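You operate a simulated robot arm through the tools that you are given. There is no shell and no other tool. Be economical: measure what you need, move in short steps, check, and stop when the job is done.

The job below is to be done with a simulated robot arm. You get a single attempt, and the scene is never put back.

## Task
Put the press die with the green post on the white job card with the purple head.
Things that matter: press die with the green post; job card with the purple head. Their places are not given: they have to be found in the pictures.

Only the result counts: the job must be done as asked and must still hold three seconds after the hand-in. Knocking over, shifting, dropping, spilling or breaking anything else fails it.

## Robot
A 7-joint arm with a two-finger parallel gripper, fixed in place. Base frame: the origin is at the foot of the arm, x ahead of it, y to its left, z up; the work surface is at about z = 0. Readings come in mm, degrees, newtons and seconds.
With the tool pointing down near the work surface it reaches from about 220 to 580 mm from the base axis. Its first joint turns from -66.0 to 66.0 degrees. Payload 2.5 kg.
The tool frame sits at the grasp point between the pads (the TCP): z along the fingers, y along the line on which they close. The tips reach 23 mm beyond it. The gripper opens to 94 mm. The fingers are 38 mm wide and 10 mm thick; the gripper's body (54 by 96 mm) begins 39 mm behind the TCP.
Orientation is told as [roll, pitch, yaw] about the base's x, y, z axes, in that order, counted from this pose: with the fingers straight down and closing along the base's y, the tool's x points along the base's -x, its y along +y and its z along -z.

## Interface
- The arm moves only by the tool step_arm. Its argument "moves" is one flat list of numbers, 5 for each row, row after row: the opening, from 0 (shut) to 1 (fully open), then the shift along the base's x, y, z in units of 30 mm (1.0 is 30 mm), then the turn about the base's z in units of 4 degrees (1.0 is 4 degrees). In form: [fingers, tx, ty, tz, yaw, fingers, tx, ty, tz, yaw, ...]. A call has 1 to 12 rows; each row shifts and turns the commanded pose from where the row before left it. A call with a number of a shift or a turn outside -1 to 1 is refused whole. Each row takes 0.2 s and may step no farther than 50 mm and 8.6 degrees from the row before; otherwise, or with a gripper value out of range, the whole call is refused. Where a pose cannot be reached the arm comes as near as it can. A force on the tool above 40 N (or 10 N above the force at the start of the call, whichever is more), or a blocked arm, ends the call early, and 0.2 s more pass. The fingers move at their own pace (about 108 mm/s each) and stop on an object; they squeeze with about 21 N. The grip force told is the motor's: it shows also when the fingers shut on nothing. Time passes only in rows, and 0.2 s behind the last, so rows that do not move let the fingers close. The reply holds the time, the measured pose of the TCP, the force on the tool along the base axes, the opening and the grip force, in the units named above and with some noise, and new pictures: "show" is both (left out), scene, wrist or none.
- Cameras (640 x 400 px; columns grow to the right, rows downward): "scene" is fixed at [119.6, -408.9, 539.9]; the picture's right is [0.82, -0.58, 0.00], its down [-0.35, -0.50, -0.79] and it looks along [0.46, 0.65, -0.61] (base axes); focal length 334 px, centre (320, 200). "wrist" rides on the gripper at [-39, 0, -44] in the tool frame; the picture's right is [0.00, -1.00, 0.00], its down [0.97, 0.00, -0.24] and it looks along [0.24, 0.00, 0.97] (tool axes); focal length 218 px, centre (320, 200).
- point_at(camera, pixels): there is no depth. For up to 12 entries [column, row, z] of the newest picture of that camera ("zoom" is the newest enlarged one), the place [x, y] in the base frame at which the ray of that pixel passes the height z, good to about 2 mm. It takes no simulated time.
- inspect(camera, box): a new picture of the part [left, top, right, bottom] of that camera's present view, enlarged. It takes no simulated time.
- finish_job(): hands the job in; it is judged then, once.

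Work in short steps. Measure before you move; look again where a grasp or a placing could have gone wrong, and mend it. You have 60 turns and 120 pictures in all, those below and enlarged ones among them. Open the gripper and draw the arm clear of the work before you hand the job in, unless the task says otherwise; then end with one line.

The tools are called by a JSON object that holds its "fn" and its "kwargs". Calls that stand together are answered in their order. step_arm: Moves the arm, as the interface text tells. Its arguments: {"type":"object","properties":{"moves":{"type":"array","items":{"type":"number"}},"show":{"type":"string","enum":["both","scene","wrist","none"]}},"required":["moves"]} The other tools are called the same way: point_at (camera, pixels) gives the place at which the rays of pixels pass given heights; inspect (camera, box) takes an enlarged picture of a part of a camera's view; finish_job () hands the job in.

At the start:

```text
time_s: 0.0
ee_pos: [418.7, -33.7, 241.1]
tcp_rot: [0.0, -0.1, 0.0]
force: [-0.3, -0.2, -0.4]
finger_gap: 94.1
grip_force: 0.1
```

scene: 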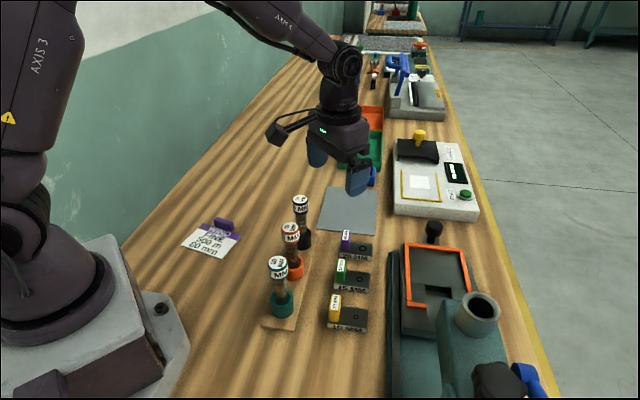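
wrist: 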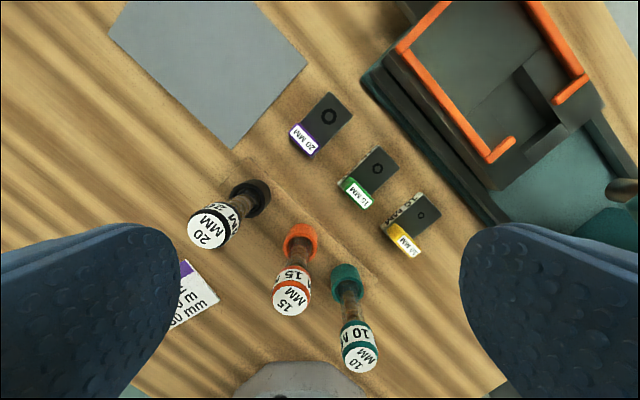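

The dies sit near scene (350,245), (350,278), (345,315), and the card is near (211,238). I'll enlarge both areas.

{"fn": "inspect", "kwargs": {"camera": "scene", "box": [300, 220, 396, 340]}}

{"fn": "inspect", "kwargs": {"camera": "scene", "box": [160, 200, 320, 300]}}

{"fn": "inspect", "kwargs": {"camera": "wrist", "box": [280, 80, 440, 260]}}

{"fn": "point_at", "kwargs": {"camera": "wrist", "pixels": [[320, 92, 15], [353, 103, 15], [376, 146, 15], [397, 156, 15], [368, 208, 15], [338, 187, 15], [377, 168, 15], [347, 178, 30], [371, 194, 30], [412, 192, 15], [441, 213, 15], [355, 185, 0]]}}

{"fn": "point_at", "kwargs": {"camera": "scene", "pixels": [[182, 243, 0], [226, 258, 0], [241, 236, 0], [201, 224, 0], [213, 222, 0], [236, 229, 0], [277, 263, 80], [290, 228, 80], [300, 200, 80], [281, 310, 0], [294, 272, 0], [303, 242, 0]]}}

```text
3.33 times, centred on (348, 280) of scene
```

zoom: 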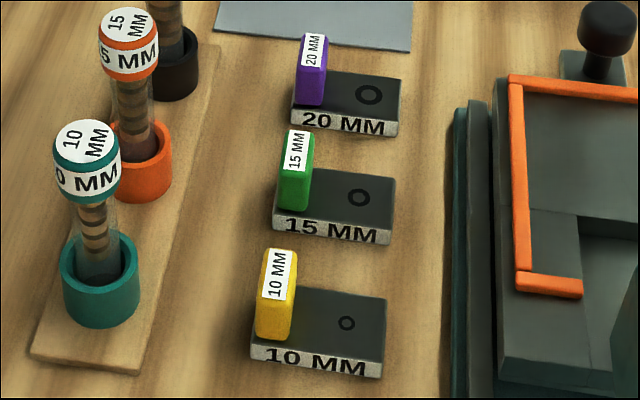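

```text
4.00 times, centred on (240, 250) of scene
```

zoom: 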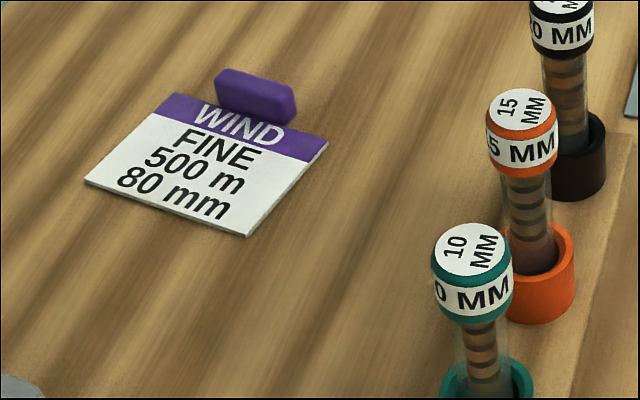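

```text
2.22 times, centred on (360, 170) of wrist
```

zoom: 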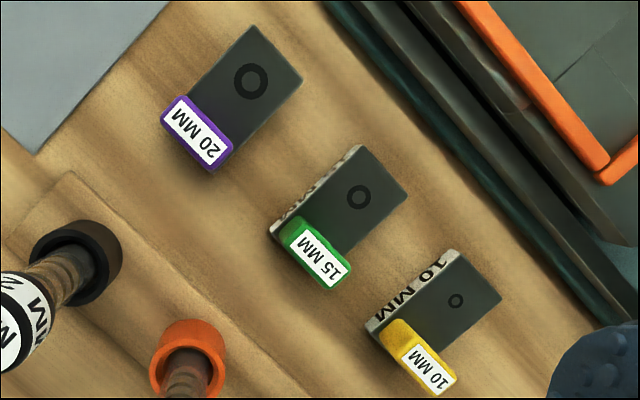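

```text
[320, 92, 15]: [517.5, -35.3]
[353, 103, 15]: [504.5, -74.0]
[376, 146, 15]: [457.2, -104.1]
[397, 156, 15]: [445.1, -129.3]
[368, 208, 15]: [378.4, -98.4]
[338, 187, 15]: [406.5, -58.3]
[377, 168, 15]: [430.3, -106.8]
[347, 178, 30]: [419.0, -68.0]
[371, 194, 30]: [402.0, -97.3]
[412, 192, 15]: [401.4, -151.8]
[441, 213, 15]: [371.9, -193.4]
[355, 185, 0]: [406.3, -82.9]
```

```text
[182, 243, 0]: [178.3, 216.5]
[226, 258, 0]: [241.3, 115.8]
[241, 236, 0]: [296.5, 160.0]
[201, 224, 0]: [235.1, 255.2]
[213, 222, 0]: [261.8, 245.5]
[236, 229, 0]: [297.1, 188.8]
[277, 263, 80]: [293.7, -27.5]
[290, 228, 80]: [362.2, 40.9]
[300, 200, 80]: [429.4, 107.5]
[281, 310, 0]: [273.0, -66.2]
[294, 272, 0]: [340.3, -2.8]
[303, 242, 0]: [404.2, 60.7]
```

The die is the one marked 15 MM: a low block with a green post at its near end. I'll triangulate heights using the label ends (scene ≈(339.3,271.6) and (342.3,259.3); wrist ≈(369,205.5) and (350,181.5)).

{"fn": "point_at", "kwargs": {"camera": "scene", "pixels": [[339.3, 271.6, 20], [339.3, 271.6, 40], [339.3, 271.6, 60], [342.3, 259.3, 20], [342.3, 259.3, 40], [342.3, 259.3, 60], [370.8, 272.8, 10], [370.8, 272.8, 20], [368.4, 289.3, 10], [368.4, 289.3, 20], [368.4, 293.5, 0], [333.9, 288.4, 0]]}}

{"fn": "point_at", "kwargs": {"camera": "wrist", "pixels": [[369, 205.5, 20], [369, 205.5, 40], [369, 205.5, 60], [350, 181.5, 20], [350, 181.5, 40], [350, 181.5, 60], [378, 145.5, 10], [378, 145.5, 20], [399.5, 166.5, 10], [399.5, 166.5, 20], [338.5, 181, 0], [338.5, 181, 20]]}}

```text
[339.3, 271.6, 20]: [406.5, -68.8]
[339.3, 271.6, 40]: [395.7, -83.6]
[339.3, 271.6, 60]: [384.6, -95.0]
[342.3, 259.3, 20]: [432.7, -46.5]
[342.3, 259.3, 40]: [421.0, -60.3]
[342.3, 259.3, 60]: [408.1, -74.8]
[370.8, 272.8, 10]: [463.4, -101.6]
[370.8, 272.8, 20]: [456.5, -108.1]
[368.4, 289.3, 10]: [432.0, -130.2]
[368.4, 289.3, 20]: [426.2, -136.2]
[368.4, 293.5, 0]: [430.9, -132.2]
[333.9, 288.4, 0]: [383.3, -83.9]
```

```text
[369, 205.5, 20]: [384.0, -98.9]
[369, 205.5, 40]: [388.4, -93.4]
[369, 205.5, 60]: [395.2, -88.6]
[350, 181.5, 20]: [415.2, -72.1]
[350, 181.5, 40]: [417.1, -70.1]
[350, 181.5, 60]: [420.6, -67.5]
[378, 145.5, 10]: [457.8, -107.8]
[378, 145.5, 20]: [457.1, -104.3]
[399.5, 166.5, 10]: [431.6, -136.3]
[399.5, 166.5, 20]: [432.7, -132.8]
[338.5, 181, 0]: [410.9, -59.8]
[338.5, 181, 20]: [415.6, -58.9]
```

Die: block about 68×39×15 with its long axis at about −46°. The green post spans its short side, centred near (404,−79), with its top around z=48. I'll move over it with a 45° turn and look again.

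{"fn": "step_arm", "kwargs": {"moves": [0.6, -0.04, -0.125, -0.2, 0.9375, 0.6, -0.04, -0.125, -0.2, 0.9375, 0.6, -0.04, -0.125, -0.2, 0.9375, 0.6, -0.04, -0.125, -0.2, 0.9375, 0.6, -0.04, -0.125, -0.2, 0.9375, 0.6, -0.04, -0.125, -0.2, 0.9375, 0.6, -0.04, -0.125, -0.2, 0.9375, 0.6, -0.04, -0.125, -0.2, 0.9375, 0.6, -0.04, -0.125, -0.2, 0.9375, 0.6, -0.04, -0.125, -0.2, 0.9375, 0.6, -0.04, -0.125, -0.2, 0.9375, 0.6, -0.04, -0.125, -0.2, 0.9375]}}

```text
time_s: 2.6
ee_pos: [404.4, -80.3, 168.5]
tcp_rot: [0.0, -0.1, 45.0]
force: [0.6, 0.7, -0.7]
finger_gap: 56.7
grip_force: 0.0
```

scene: 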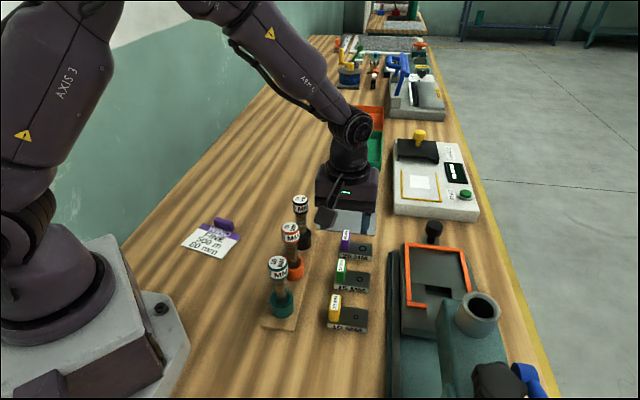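
wrist: 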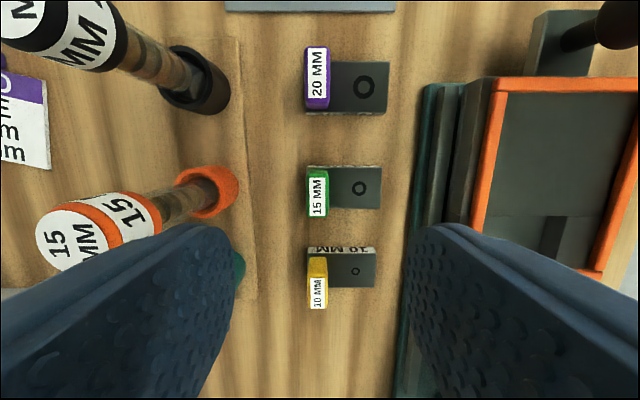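

The green post appears at wrist (318,194), close to directly beneath the TCP. I'll measure it exactly.

{"fn": "inspect", "kwargs": {"camera": "wrist", "box": [270, 150, 430, 250]}}

{"fn": "point_at", "kwargs": {"camera": "wrist", "pixels": [[318, 172, 48], [318, 216, 48], [308, 194, 48], [329, 194, 48], [381, 168, 15], [381, 208, 15], [20, 80, 0], [50, 80, 0], [50, 170, 0]]}}

```text
4.00 times, centred on (350, 200) of wrist
```

zoom: 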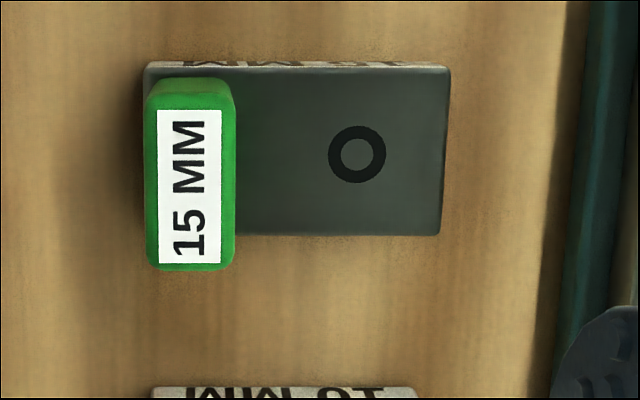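

```text
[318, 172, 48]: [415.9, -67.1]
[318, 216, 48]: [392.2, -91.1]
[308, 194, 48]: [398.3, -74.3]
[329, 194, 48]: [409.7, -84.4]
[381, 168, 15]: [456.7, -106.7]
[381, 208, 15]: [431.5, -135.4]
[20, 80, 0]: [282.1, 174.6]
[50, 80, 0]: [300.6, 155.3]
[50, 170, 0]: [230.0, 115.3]
```

The post centre is (404,−79.3) and the TCP is aligned with it. I'll descend to z≈44, which keeps the tips at about 21 and above the block, then close.

{"fn": "step_arm", "kwargs": {"moves": [0.5, 0, 0.03, -0.7, 0, 0.5, 0, 0, -0.7, 0, 0.5, 0, 0, -0.7, 0, 0.5, 0, 0, -0.7, 0, 0.5, 0, 0, -0.6, 0, 0.5, 0, 0, -0.4, 0, 0.5, 0, 0, -0.35, 0]}}

```text
time_s: 4.2
ee_pos: [404.3, -80.7, 43.0]
tcp_rot: [0.1, -0.1, 45.0]
force: [-1.1, -0.6, 0.4]
finger_gap: 46.9
grip_force: 0.0
```

scene: 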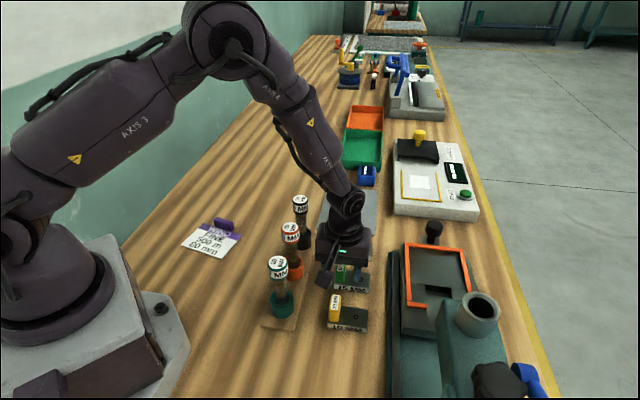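
wrist: 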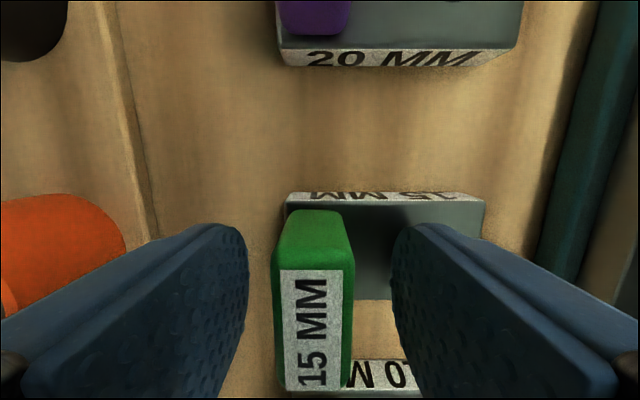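

The post is between the fingers and the tips are clear of the block, so I close and then lift slightly.

{"fn": "step_arm", "kwargs": {"moves": [0, 0, 0, 0, 0, 0, 0, 0, 0, 0, 0, 0, 0, 0, 0, 0, 0, 0, 0, 0], "show": "none"}}

{"fn": "step_arm", "kwargs": {"moves": [0, 0, 0, 0.3, 0, 0, 0, 0, 0.5, 0, 0, 0, 0, 0.5, 0]}}

```text
time_s: 5.2
ee_pos: [403.3, -80.1, 43.5]
tcp_rot: [0.0, 0.0, 45.1]
force: [0.3, 0.5, -0.8]
finger_gap: 18.0
grip_force: 21.0
```

```text
time_s: 6.0
ee_pos: [403.5, -78.5, 82.8]
tcp_rot: [0.0, -0.1, 45.0]
force: [0.6, 0.0, -0.5]
finger_gap: 0.0
grip_force: 20.7
```

scene: 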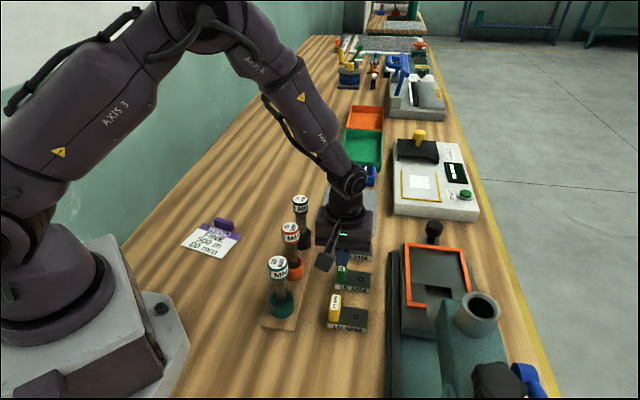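
wrist: 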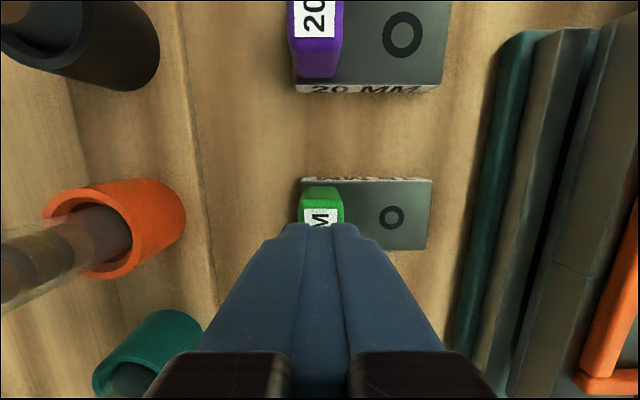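

The grip slipped off: the gap is 0 and the die is still on the table. I'll open, rise clear and look at the die again.

{"fn": "step_arm", "kwargs": {"moves": [0, 0, 0, 0.6, 0, 0, 0, 0, 0.8, 0, 0.5, 0, 0, 0.8, 0, 0.5, 0, 0, 0.5, 0]}}

{"fn": "inspect", "kwargs": {"camera": "wrist", "box": [270, 150, 430, 250]}}

{"fn": "inspect", "kwargs": {"camera": "scene", "box": [315, 245, 395, 295]}}

```text
time_s: 7.0
ee_pos: [403.4, -80.6, 164.0]
tcp_rot: [0.0, -0.1, 45.0]
force: [-0.2, 0.1, 0.4]
finger_gap: 46.7
grip_force: 0.0
```

scene: 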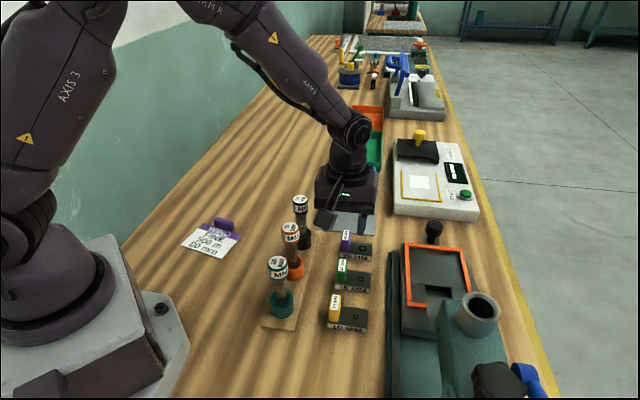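
wrist: 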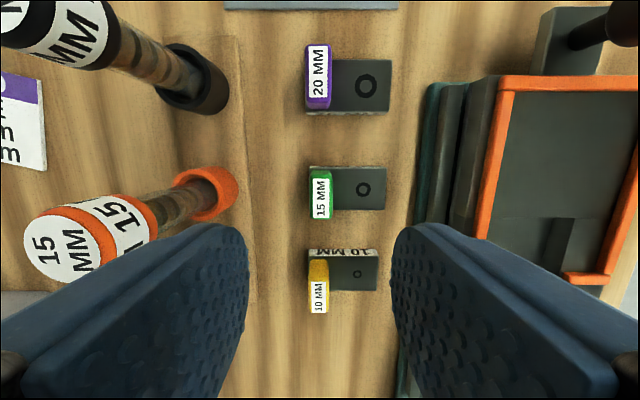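

```text
4.00 times, centred on (350, 200) of wrist
```

zoom: 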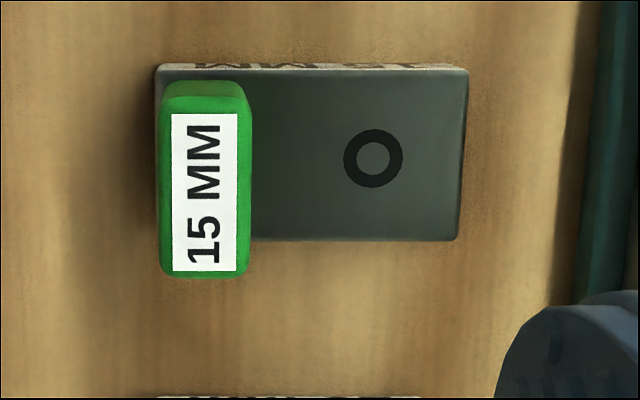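

```text
8.00 times, centred on (355, 270) of scene
```

zoom: 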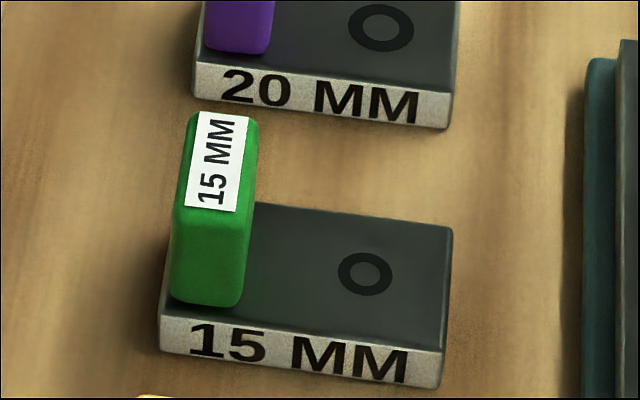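

The die is still upright and barely moved. A post grip carries a tipping moment, so I'll grip the block by its long sides over its centre instead, which needs a 90° turn. First I measure the block in this wrist view and start turning.

{"fn": "point_at", "kwargs": {"camera": "wrist", "pixels": [[309.5, 167.3, 12], [387, 167.5, 12], [385, 210, 12], [348, 188.7, 12], [332, 188.7, 12], [310.5, 194, 45], [332, 194, 45], [421, 190, 40], [421, 190, 60], [421, 190, 0]]}}

{"fn": "step_arm", "kwargs": {"moves": [0.7, 0.04, -0.035, 0, 1, 0.7, 0.04, -0.035, 0, 1, 0.7, 0.04, -0.035, 0, 1, 0.7, 0.04, -0.035, 0, 1, 0.7, 0.04, -0.035, 0, 1, 0.7, 0.04, -0.035, 0, 1, 0.7, 0.04, -0.035, 0, 1, 0.7, 0.04, -0.035, 0, 1, 0.7, 0.04, -0.035, 0, 1, 0.7, 0.04, -0.035, 0, 1, 0.7, 0.04, -0.035, 0, 1, 0.7, 0.04, -0.035, 0, 1], "show": "none"}}

```text
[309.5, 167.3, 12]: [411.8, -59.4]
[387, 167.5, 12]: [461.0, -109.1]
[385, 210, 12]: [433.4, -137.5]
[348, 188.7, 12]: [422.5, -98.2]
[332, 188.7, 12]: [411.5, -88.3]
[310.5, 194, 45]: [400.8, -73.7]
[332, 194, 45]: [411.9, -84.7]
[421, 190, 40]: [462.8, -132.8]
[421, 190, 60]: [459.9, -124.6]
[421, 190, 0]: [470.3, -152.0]
```

```text
time_s: 9.6
ee_pos: [418.5, -92.7, 165.4]
tcp_rot: [0.0, 0.0, 93.1]
force: [-0.1, -0.1, 0.4]
finger_gap: 65.7
grip_force: 0.0
```

The turn is going well. I'll complete it to 135° and shift toward (419.5,−95).

{"fn": "step_arm", "kwargs": {"moves": [0.7, 0.003, -0.007, 0, 0.955, 0.7, 0.003, -0.007, 0, 0.955, 0.7, 0.003, -0.007, 0, 0.955, 0.7, 0.003, -0.007, 0, 0.955, 0.7, 0.003, -0.007, 0, 0.955, 0.7, 0.003, -0.007, 0, 0.955, 0.7, 0.003, -0.007, 0, 0.955, 0.7, 0.003, -0.007, 0, 0.955, 0.7, 0.003, -0.007, 0, 0.955, 0.7, 0.003, -0.007, 0, 0.955, 0.7, 0.003, -0.007, 0, 0.955]}}

```text
time_s: 12.0
ee_pos: [419.7, -94.4, 165.1]
tcp_rot: [0.0, -0.2, 135.0]
force: [0.4, 0.5, 0.1]
finger_gap: 65.9
grip_force: 0.0
```

scene: 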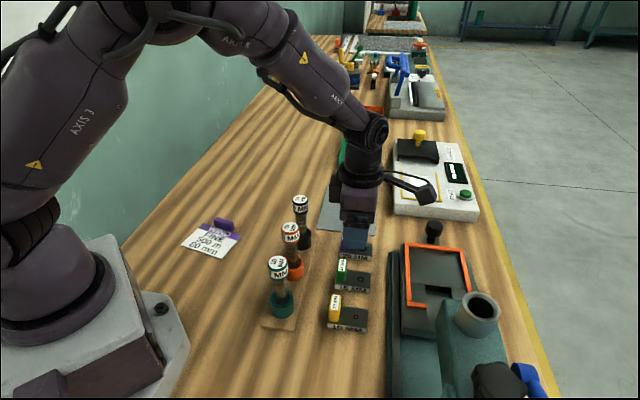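
wrist: 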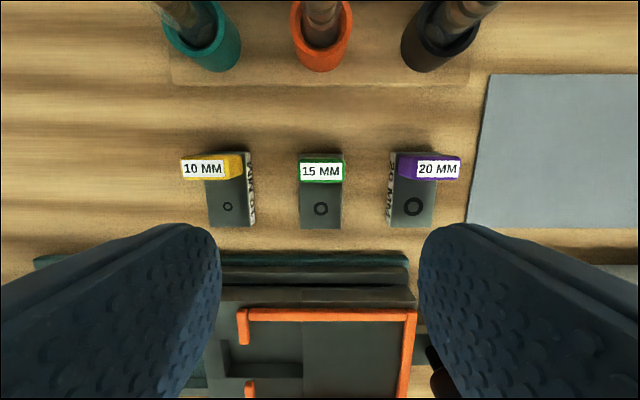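

A box on the wrist sticks out on the press side, about 105 mm from the axis and about 75 mm above the TCP. Before descending I'll check the height of the press's orange frame from both views.

{"fn": "point_at", "kwargs": {"camera": "scene", "pixels": [[407, 303, 20], [407, 303, 50], [407, 303, 80], [406, 247, 20], [406, 247, 50], [406, 247, 80]]}}

{"fn": "point_at", "kwargs": {"camera": "wrist", "pixels": [[240, 312, 20], [240, 312, 50], [240, 312, 80], [416, 312, 20], [416, 312, 50], [416, 312, 80]]}}

{"fn": "inspect", "kwargs": {"camera": "scene", "box": [320, 140, 480, 240]}}

{"fn": "inspect", "kwargs": {"camera": "wrist", "box": [240, 120, 400, 240]}}

```text
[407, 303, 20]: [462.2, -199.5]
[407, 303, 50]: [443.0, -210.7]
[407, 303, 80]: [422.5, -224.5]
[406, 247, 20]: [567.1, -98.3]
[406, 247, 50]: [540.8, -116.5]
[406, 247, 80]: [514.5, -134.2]
```

```text
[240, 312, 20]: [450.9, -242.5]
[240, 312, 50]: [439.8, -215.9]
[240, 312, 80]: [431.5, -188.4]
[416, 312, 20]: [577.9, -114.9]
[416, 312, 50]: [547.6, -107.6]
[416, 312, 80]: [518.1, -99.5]
```

```text
4.00 times, centred on (400, 190) of scene
```

zoom: 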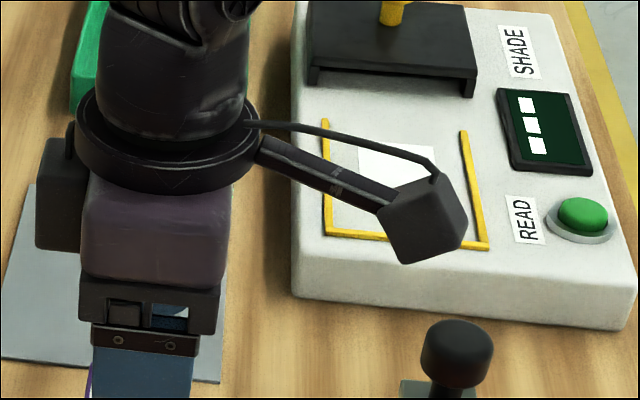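

```text
3.33 times, centred on (320, 180) of wrist
```

zoom: 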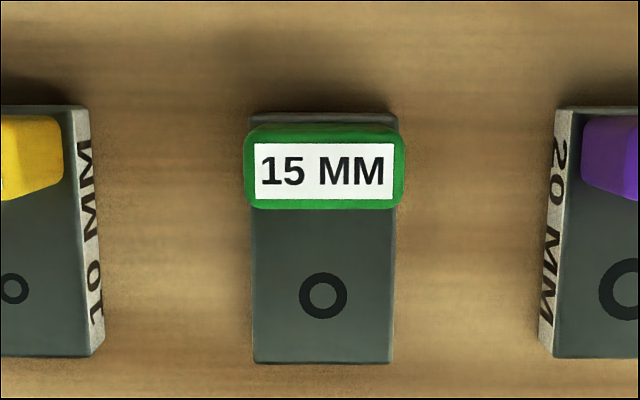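

The frame tops out near z=52, so the box clears it by about 30 mm. The block is centred between the fingers (column 321). I'll descend to TCP z≈28 with a 60 mm opening.

{"fn": "step_arm", "kwargs": {"moves": [0.65, 0, 0, -0.8, 0, 0.65, 0, 0, -0.8, 0, 0.65, 0, 0, -0.8, 0, 0.65, 0, 0, -0.7, 0, 0.65, 0, 0, -0.6, 0, 0.65, 0, 0, -0.5, 0, 0.65, 0, 0, -0.35, 0]}}

```text
time_s: 13.6
ee_pos: [419.1, -95.8, 26.7]
tcp_rot: [-0.1, 0.0, 135.0]
force: [-0.9, -0.5, -0.7]
finger_gap: 61.2
grip_force: 0.2
```

scene: 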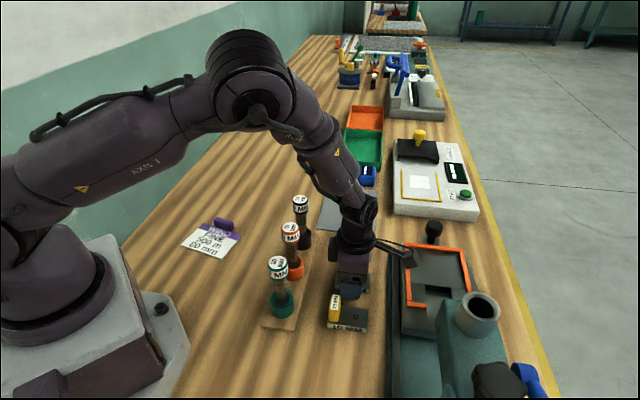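
wrist: 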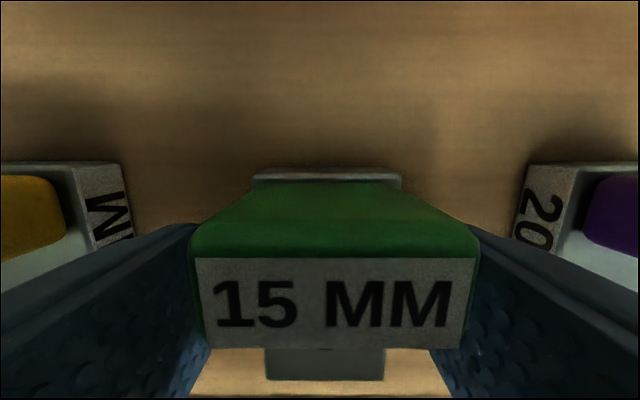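

The block sits between the fingers and nothing else is touched. I'll close, then lift a little as a test.

{"fn": "step_arm", "kwargs": {"moves": [0, 0, 0, 0, 0, 0, 0, 0, 0, 0, 0, 0, 0, 0, 0, 0, 0, 0, 0, 0], "show": "none"}}

{"fn": "step_arm", "kwargs": {"moves": [0, 0, 0, 0.15, 0, 0, 0, 0, 0.3, 0, 0, 0, 0, 0.3, 0, 0, 0, 0, 0.3, 0]}}

```text
time_s: 14.6
ee_pos: [419.0, -95.6, 27.3]
tcp_rot: [0.0, -0.1, 135.0]
force: [0.4, 0.4, -0.2]
finger_gap: 39.6
grip_force: 21.5
```

```text
time_s: 15.6
ee_pos: [420.2, -94.9, 59.2]
tcp_rot: [0.0, -0.1, 135.0]
force: [0.2, -0.2, -2.2]
finger_gap: 39.6
grip_force: 20.9
```

scene: 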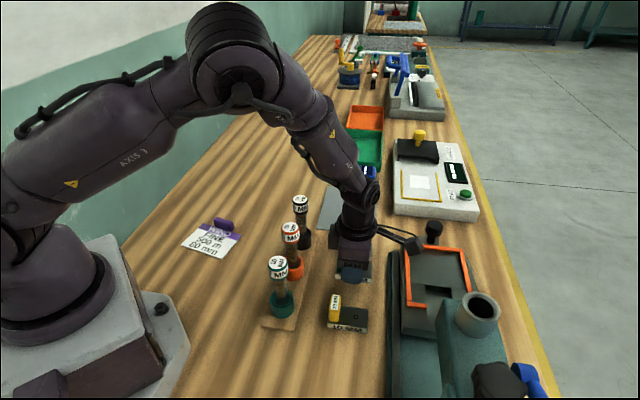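
wrist: 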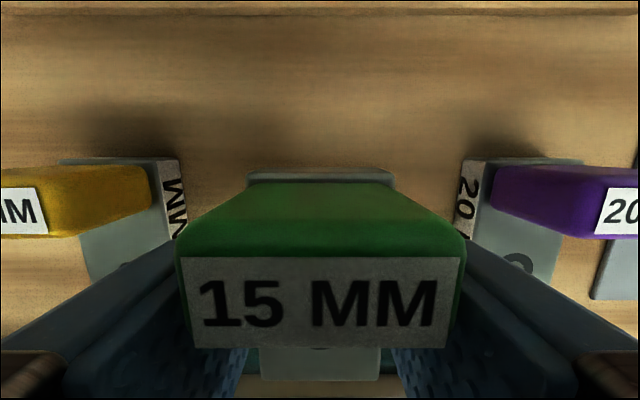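

The die is held (gap 39.6, about 2 N of load). I'll lift it well above the tubes, which are about 120 mm high.

{"fn": "step_arm", "kwargs": {"moves": [0, 0, 0, 0.7, 0, 0, 0, 0, 0.9, 0, 0, 0, 0, 0.9, 0, 0, 0, 0, 0.9, 0, 0, 0, 0, 0.9, 0, 0, 0, 0, 0.9, 0, 0, 0, 0, 0.4, 0], "show": "wrist"}}

{"fn": "inspect", "kwargs": {"camera": "scene", "box": [170, 205, 250, 265]}}

```text
time_s: 17.2
ee_pos: [419.0, -95.4, 228.3]
tcp_rot: [0.0, 0.0, 135.1]
force: [0.0, -0.3, -2.3]
finger_gap: 39.7
grip_force: 21.1
```

wrist: 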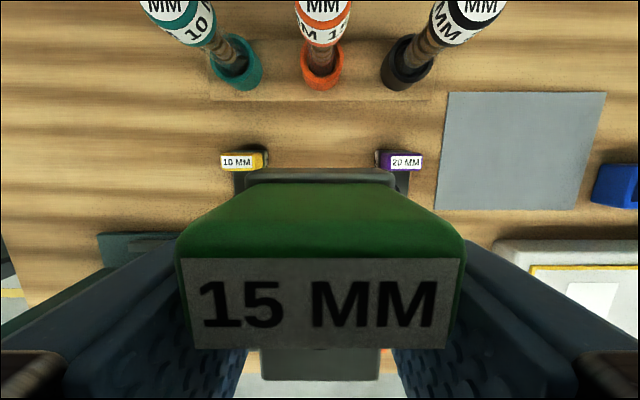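

```text
6.67 times, centred on (210, 235) of scene
```

zoom: 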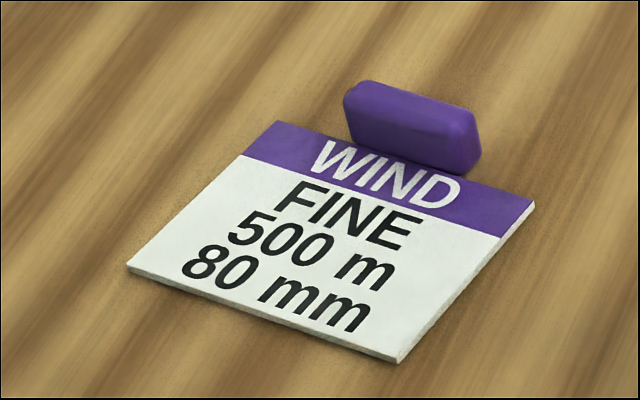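

The purple tab stands at the far long edge of the card. I'll measure the card corners and tab in this enlarged view.

{"fn": "point_at", "kwargs": {"camera": "zoom", "pixels": [[279, 121, 2], [534, 203, 2], [398, 359, 2], [127, 265, 2], [349, 132, 2], [470, 174, 2], [243, 155, 2], [500, 238, 2], [372, 81, 20], [460, 105, 20]]}}

```text
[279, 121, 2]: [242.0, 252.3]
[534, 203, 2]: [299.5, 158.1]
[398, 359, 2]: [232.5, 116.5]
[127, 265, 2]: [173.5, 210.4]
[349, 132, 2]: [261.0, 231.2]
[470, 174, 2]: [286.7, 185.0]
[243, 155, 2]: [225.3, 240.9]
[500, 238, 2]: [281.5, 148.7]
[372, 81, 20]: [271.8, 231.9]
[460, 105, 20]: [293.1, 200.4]
```

The card is 110×80 with its centre at (237,184) and long axis at −58.6°. The target for the block centre is (230,180), on the white part and away from the tab, so the TCP goes to (228,184) with yaw ≈121.4. I'll travel there at height.

{"fn": "step_arm", "kwargs": {"moves": [0, -0.531, 0.776, 0, -0.283, 0, -0.531, 0.776, 0, -0.283, 0, -0.531, 0.776, 0, -0.283, 0, -0.531, 0.776, 0, -0.283, 0, -0.531, 0.776, 0, -0.283, 0, -0.531, 0.776, 0, -0.283, 0, -0.531, 0.776, 0, -0.283, 0, -0.531, 0.776, 0, -0.283, 0, -0.531, 0.776, 0, -0.283, 0, -0.531, 0.776, 0, -0.283, 0, -0.531, 0.776, 0, -0.283, 0, -0.531, 0.776, 0, -0.283]}}

```text
time_s: 19.8
ee_pos: [228.8, 185.7, 228.0]
tcp_rot: [0.1, 0.1, 121.5]
force: [0.3, 0.4, -2.2]
finger_gap: 39.5
grip_force: 20.8
```

scene: 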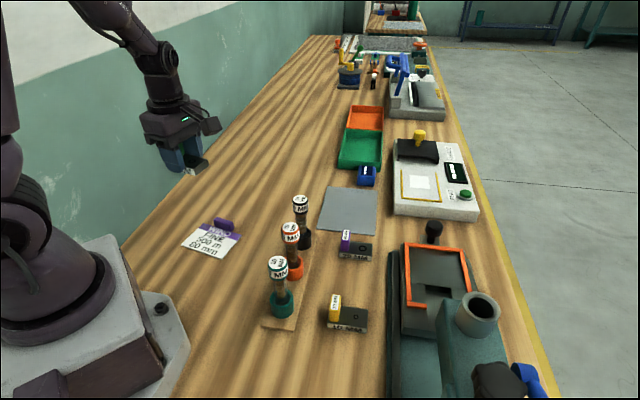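
wrist: 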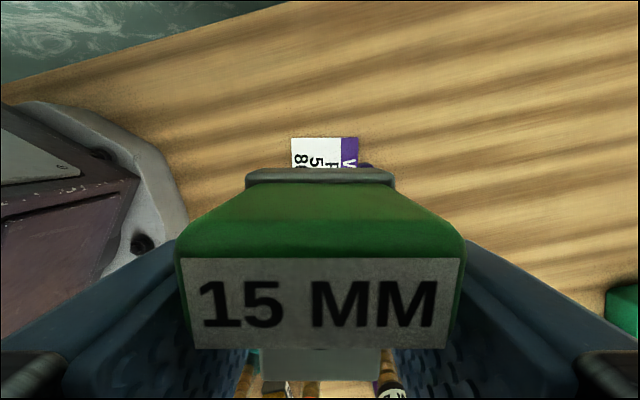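

The card edges line up with the tool axes. I'll check the far card edge from the wrist view, and the arm-base edge for clearance.

{"fn": "point_at", "kwargs": {"camera": "wrist", "pixels": [[291, 138, 2], [358, 137, 2], [341, 138, 2], [180, 240, 0], [180, 240, 60], [145, 150, 0], [145, 150, 60], [370, 164, 15]]}}

```text
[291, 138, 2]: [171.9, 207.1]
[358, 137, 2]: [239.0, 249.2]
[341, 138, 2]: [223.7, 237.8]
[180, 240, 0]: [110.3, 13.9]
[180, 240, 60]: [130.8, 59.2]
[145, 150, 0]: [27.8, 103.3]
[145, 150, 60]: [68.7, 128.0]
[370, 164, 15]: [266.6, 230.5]
```

Everything agrees within 3 mm and the base is clear. I'll descend to z≈45 first.

{"fn": "step_arm", "kwargs": {"moves": [0, -0.03, -0.06, -0.8, 0, 0, 0, 0, -0.8, 0, 0, 0, 0, -0.8, 0, 0, 0, 0, -0.8, 0, 0, 0, 0, -0.8, 0, 0, 0, 0, -0.8, 0, 0, 0, 0, -0.7, 0, 0, 0, 0, -0.5, 0]}}

{"fn": "inspect", "kwargs": {"camera": "scene", "box": [150, 180, 270, 270]}}

```text
time_s: 21.6
ee_pos: [228.1, 182.7, 47.7]
tcp_rot: [0.0, 0.0, 121.4]
force: [0.5, 0.2, -2.7]
finger_gap: 39.8
grip_force: 21.3
```

scene: 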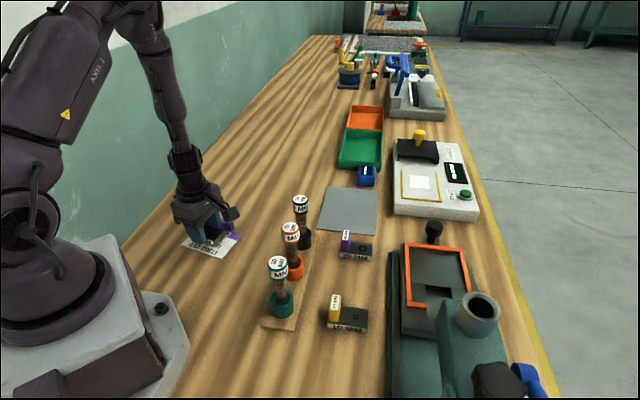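
wrist: 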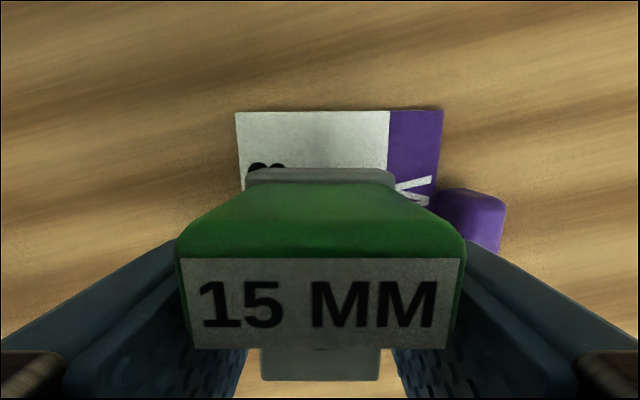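

```text
4.44 times, centred on (210, 225) of scene
```

zoom: 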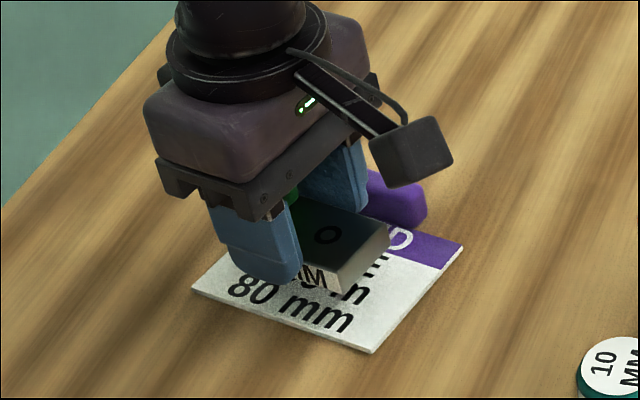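

It is well placed and the finger clears the tab. Now I lower slowly to contact.

{"fn": "step_arm", "kwargs": {"moves": [0, 0, 0, -0.25, 0, 0, 0, 0, -0.15, 0, 0, 0, 0, -0.08, 0, 0, 0, 0, -0.05, 0, 0, 0, 0, 0, 0], "show": "none"}}

```text
time_s: 22.8
ee_pos: [228.1, 183.5, 32.1]
tcp_rot: [0.0, -0.1, 121.5]
force: [0.3, 0.3, -1.9]
finger_gap: 39.8
grip_force: 21.0
```

Still bearing the weight (−1.9 N), so I go down in fine steps.

{"fn": "step_arm", "kwargs": {"moves": [0, 0, 0, -0.04, 0, 0, 0, 0, -0.04, 0, 0, 0, 0, 0, 0], "show": "none"}}

```text
time_s: 23.6
ee_pos: [229.5, 182.5, 30.1]
tcp_rot: [0.0, -0.1, 121.5]
force: [-2.0, -3.8, 17.3]
finger_gap: 39.7
grip_force: 21.3
```

Contact is made (+17 N upward). I'll ease up a hair and open modestly.

{"fn": "step_arm", "kwargs": {"moves": [0, 0, 0, 0.03, 0, 0.52, 0, 0, 0, 0, 0.52, 0, 0, 0, 0, 0.52, 0, 0, 0, 0]}}

```text
time_s: 24.6
ee_pos: [227.6, 183.5, 30.2]
tcp_rot: [0.0, -0.1, 121.5]
force: [-0.2, -0.7, 0.7]
finger_gap: 48.6
grip_force: 0.0
```

scene: 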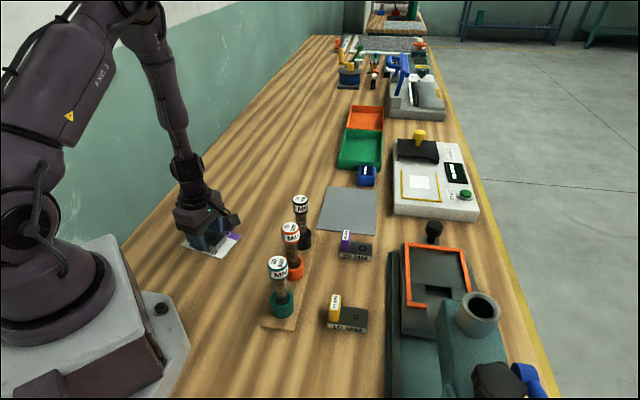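
wrist: 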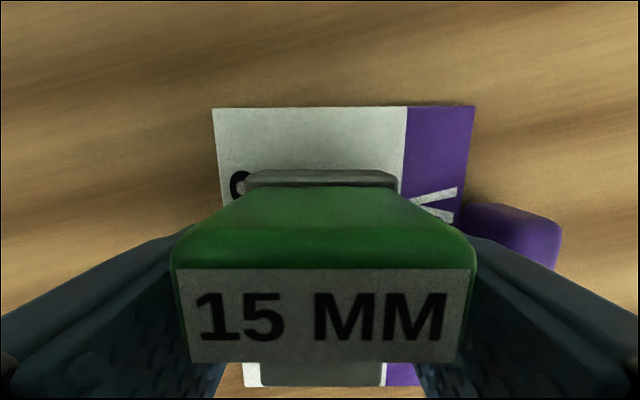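

The die has been released onto the card. I'll open slightly more and rise straight up.

{"fn": "step_arm", "kwargs": {"moves": [0.57, 0, 0, 0.1, 0, 0.57, 0, 0, 0.3, 0, 0.57, 0, 0, 0.6, 0, 0.57, 0, 0, 0.9, 0, 0.57, 0, 0, 0.9, 0, 0.57, 0, 0, 0.9, 0, 0.57, 0, 0, 0.9, 0, 0.57, 0, 0, 0.9, 0]}}

{"fn": "inspect", "kwargs": {"camera": "scene", "box": [150, 180, 270, 270]}}

```text
time_s: 26.4
ee_pos: [226.5, 183.0, 194.0]
tcp_rot: [0.1, -0.2, 121.5]
force: [-0.8, 0.6, -0.4]
finger_gap: 53.5
grip_force: 0.1
```

scene: 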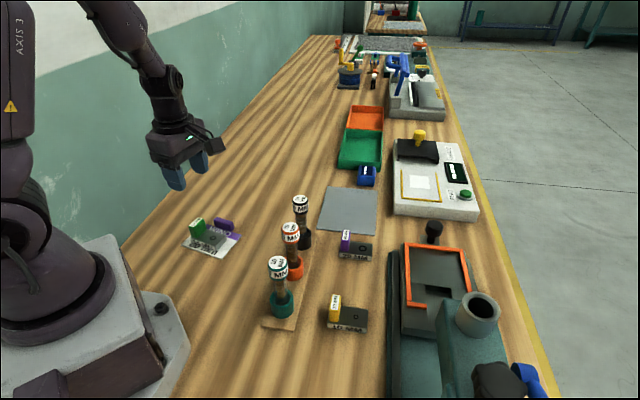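
wrist: 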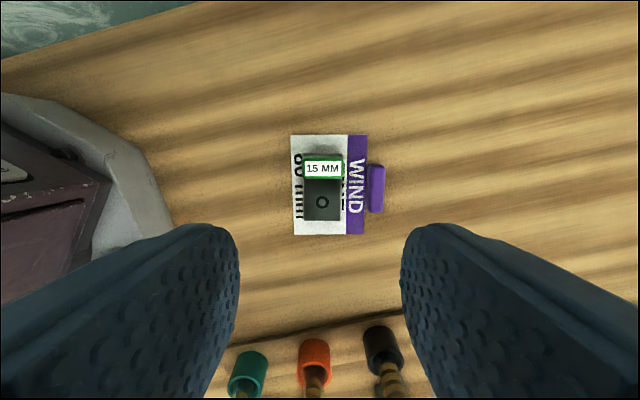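

```text
4.44 times, centred on (210, 225) of scene
```

zoom: 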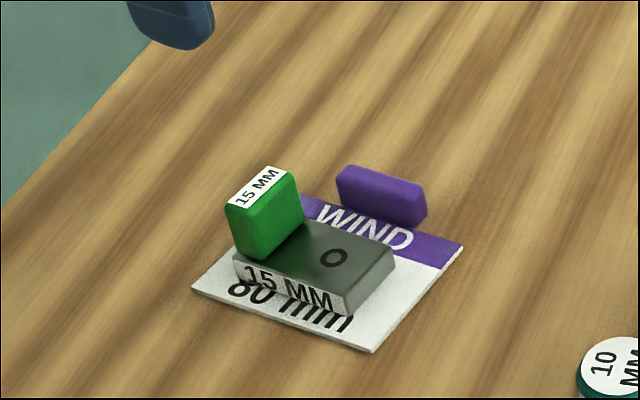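

The die sits flat and wholly on the card's white part, upright, with the card and everything else in place and the arm clear. I'm handing in.

{"fn": "finish_job", "kwargs": {}}

```text
The job is handed in.
```

The press die with the green post (15 MM) is on the white job card with the purple head, lying flat and upright. The first grip, on the post, slipped and left the die on the table. I then gripped it by the block and placed it, and nothing else was disturbed.
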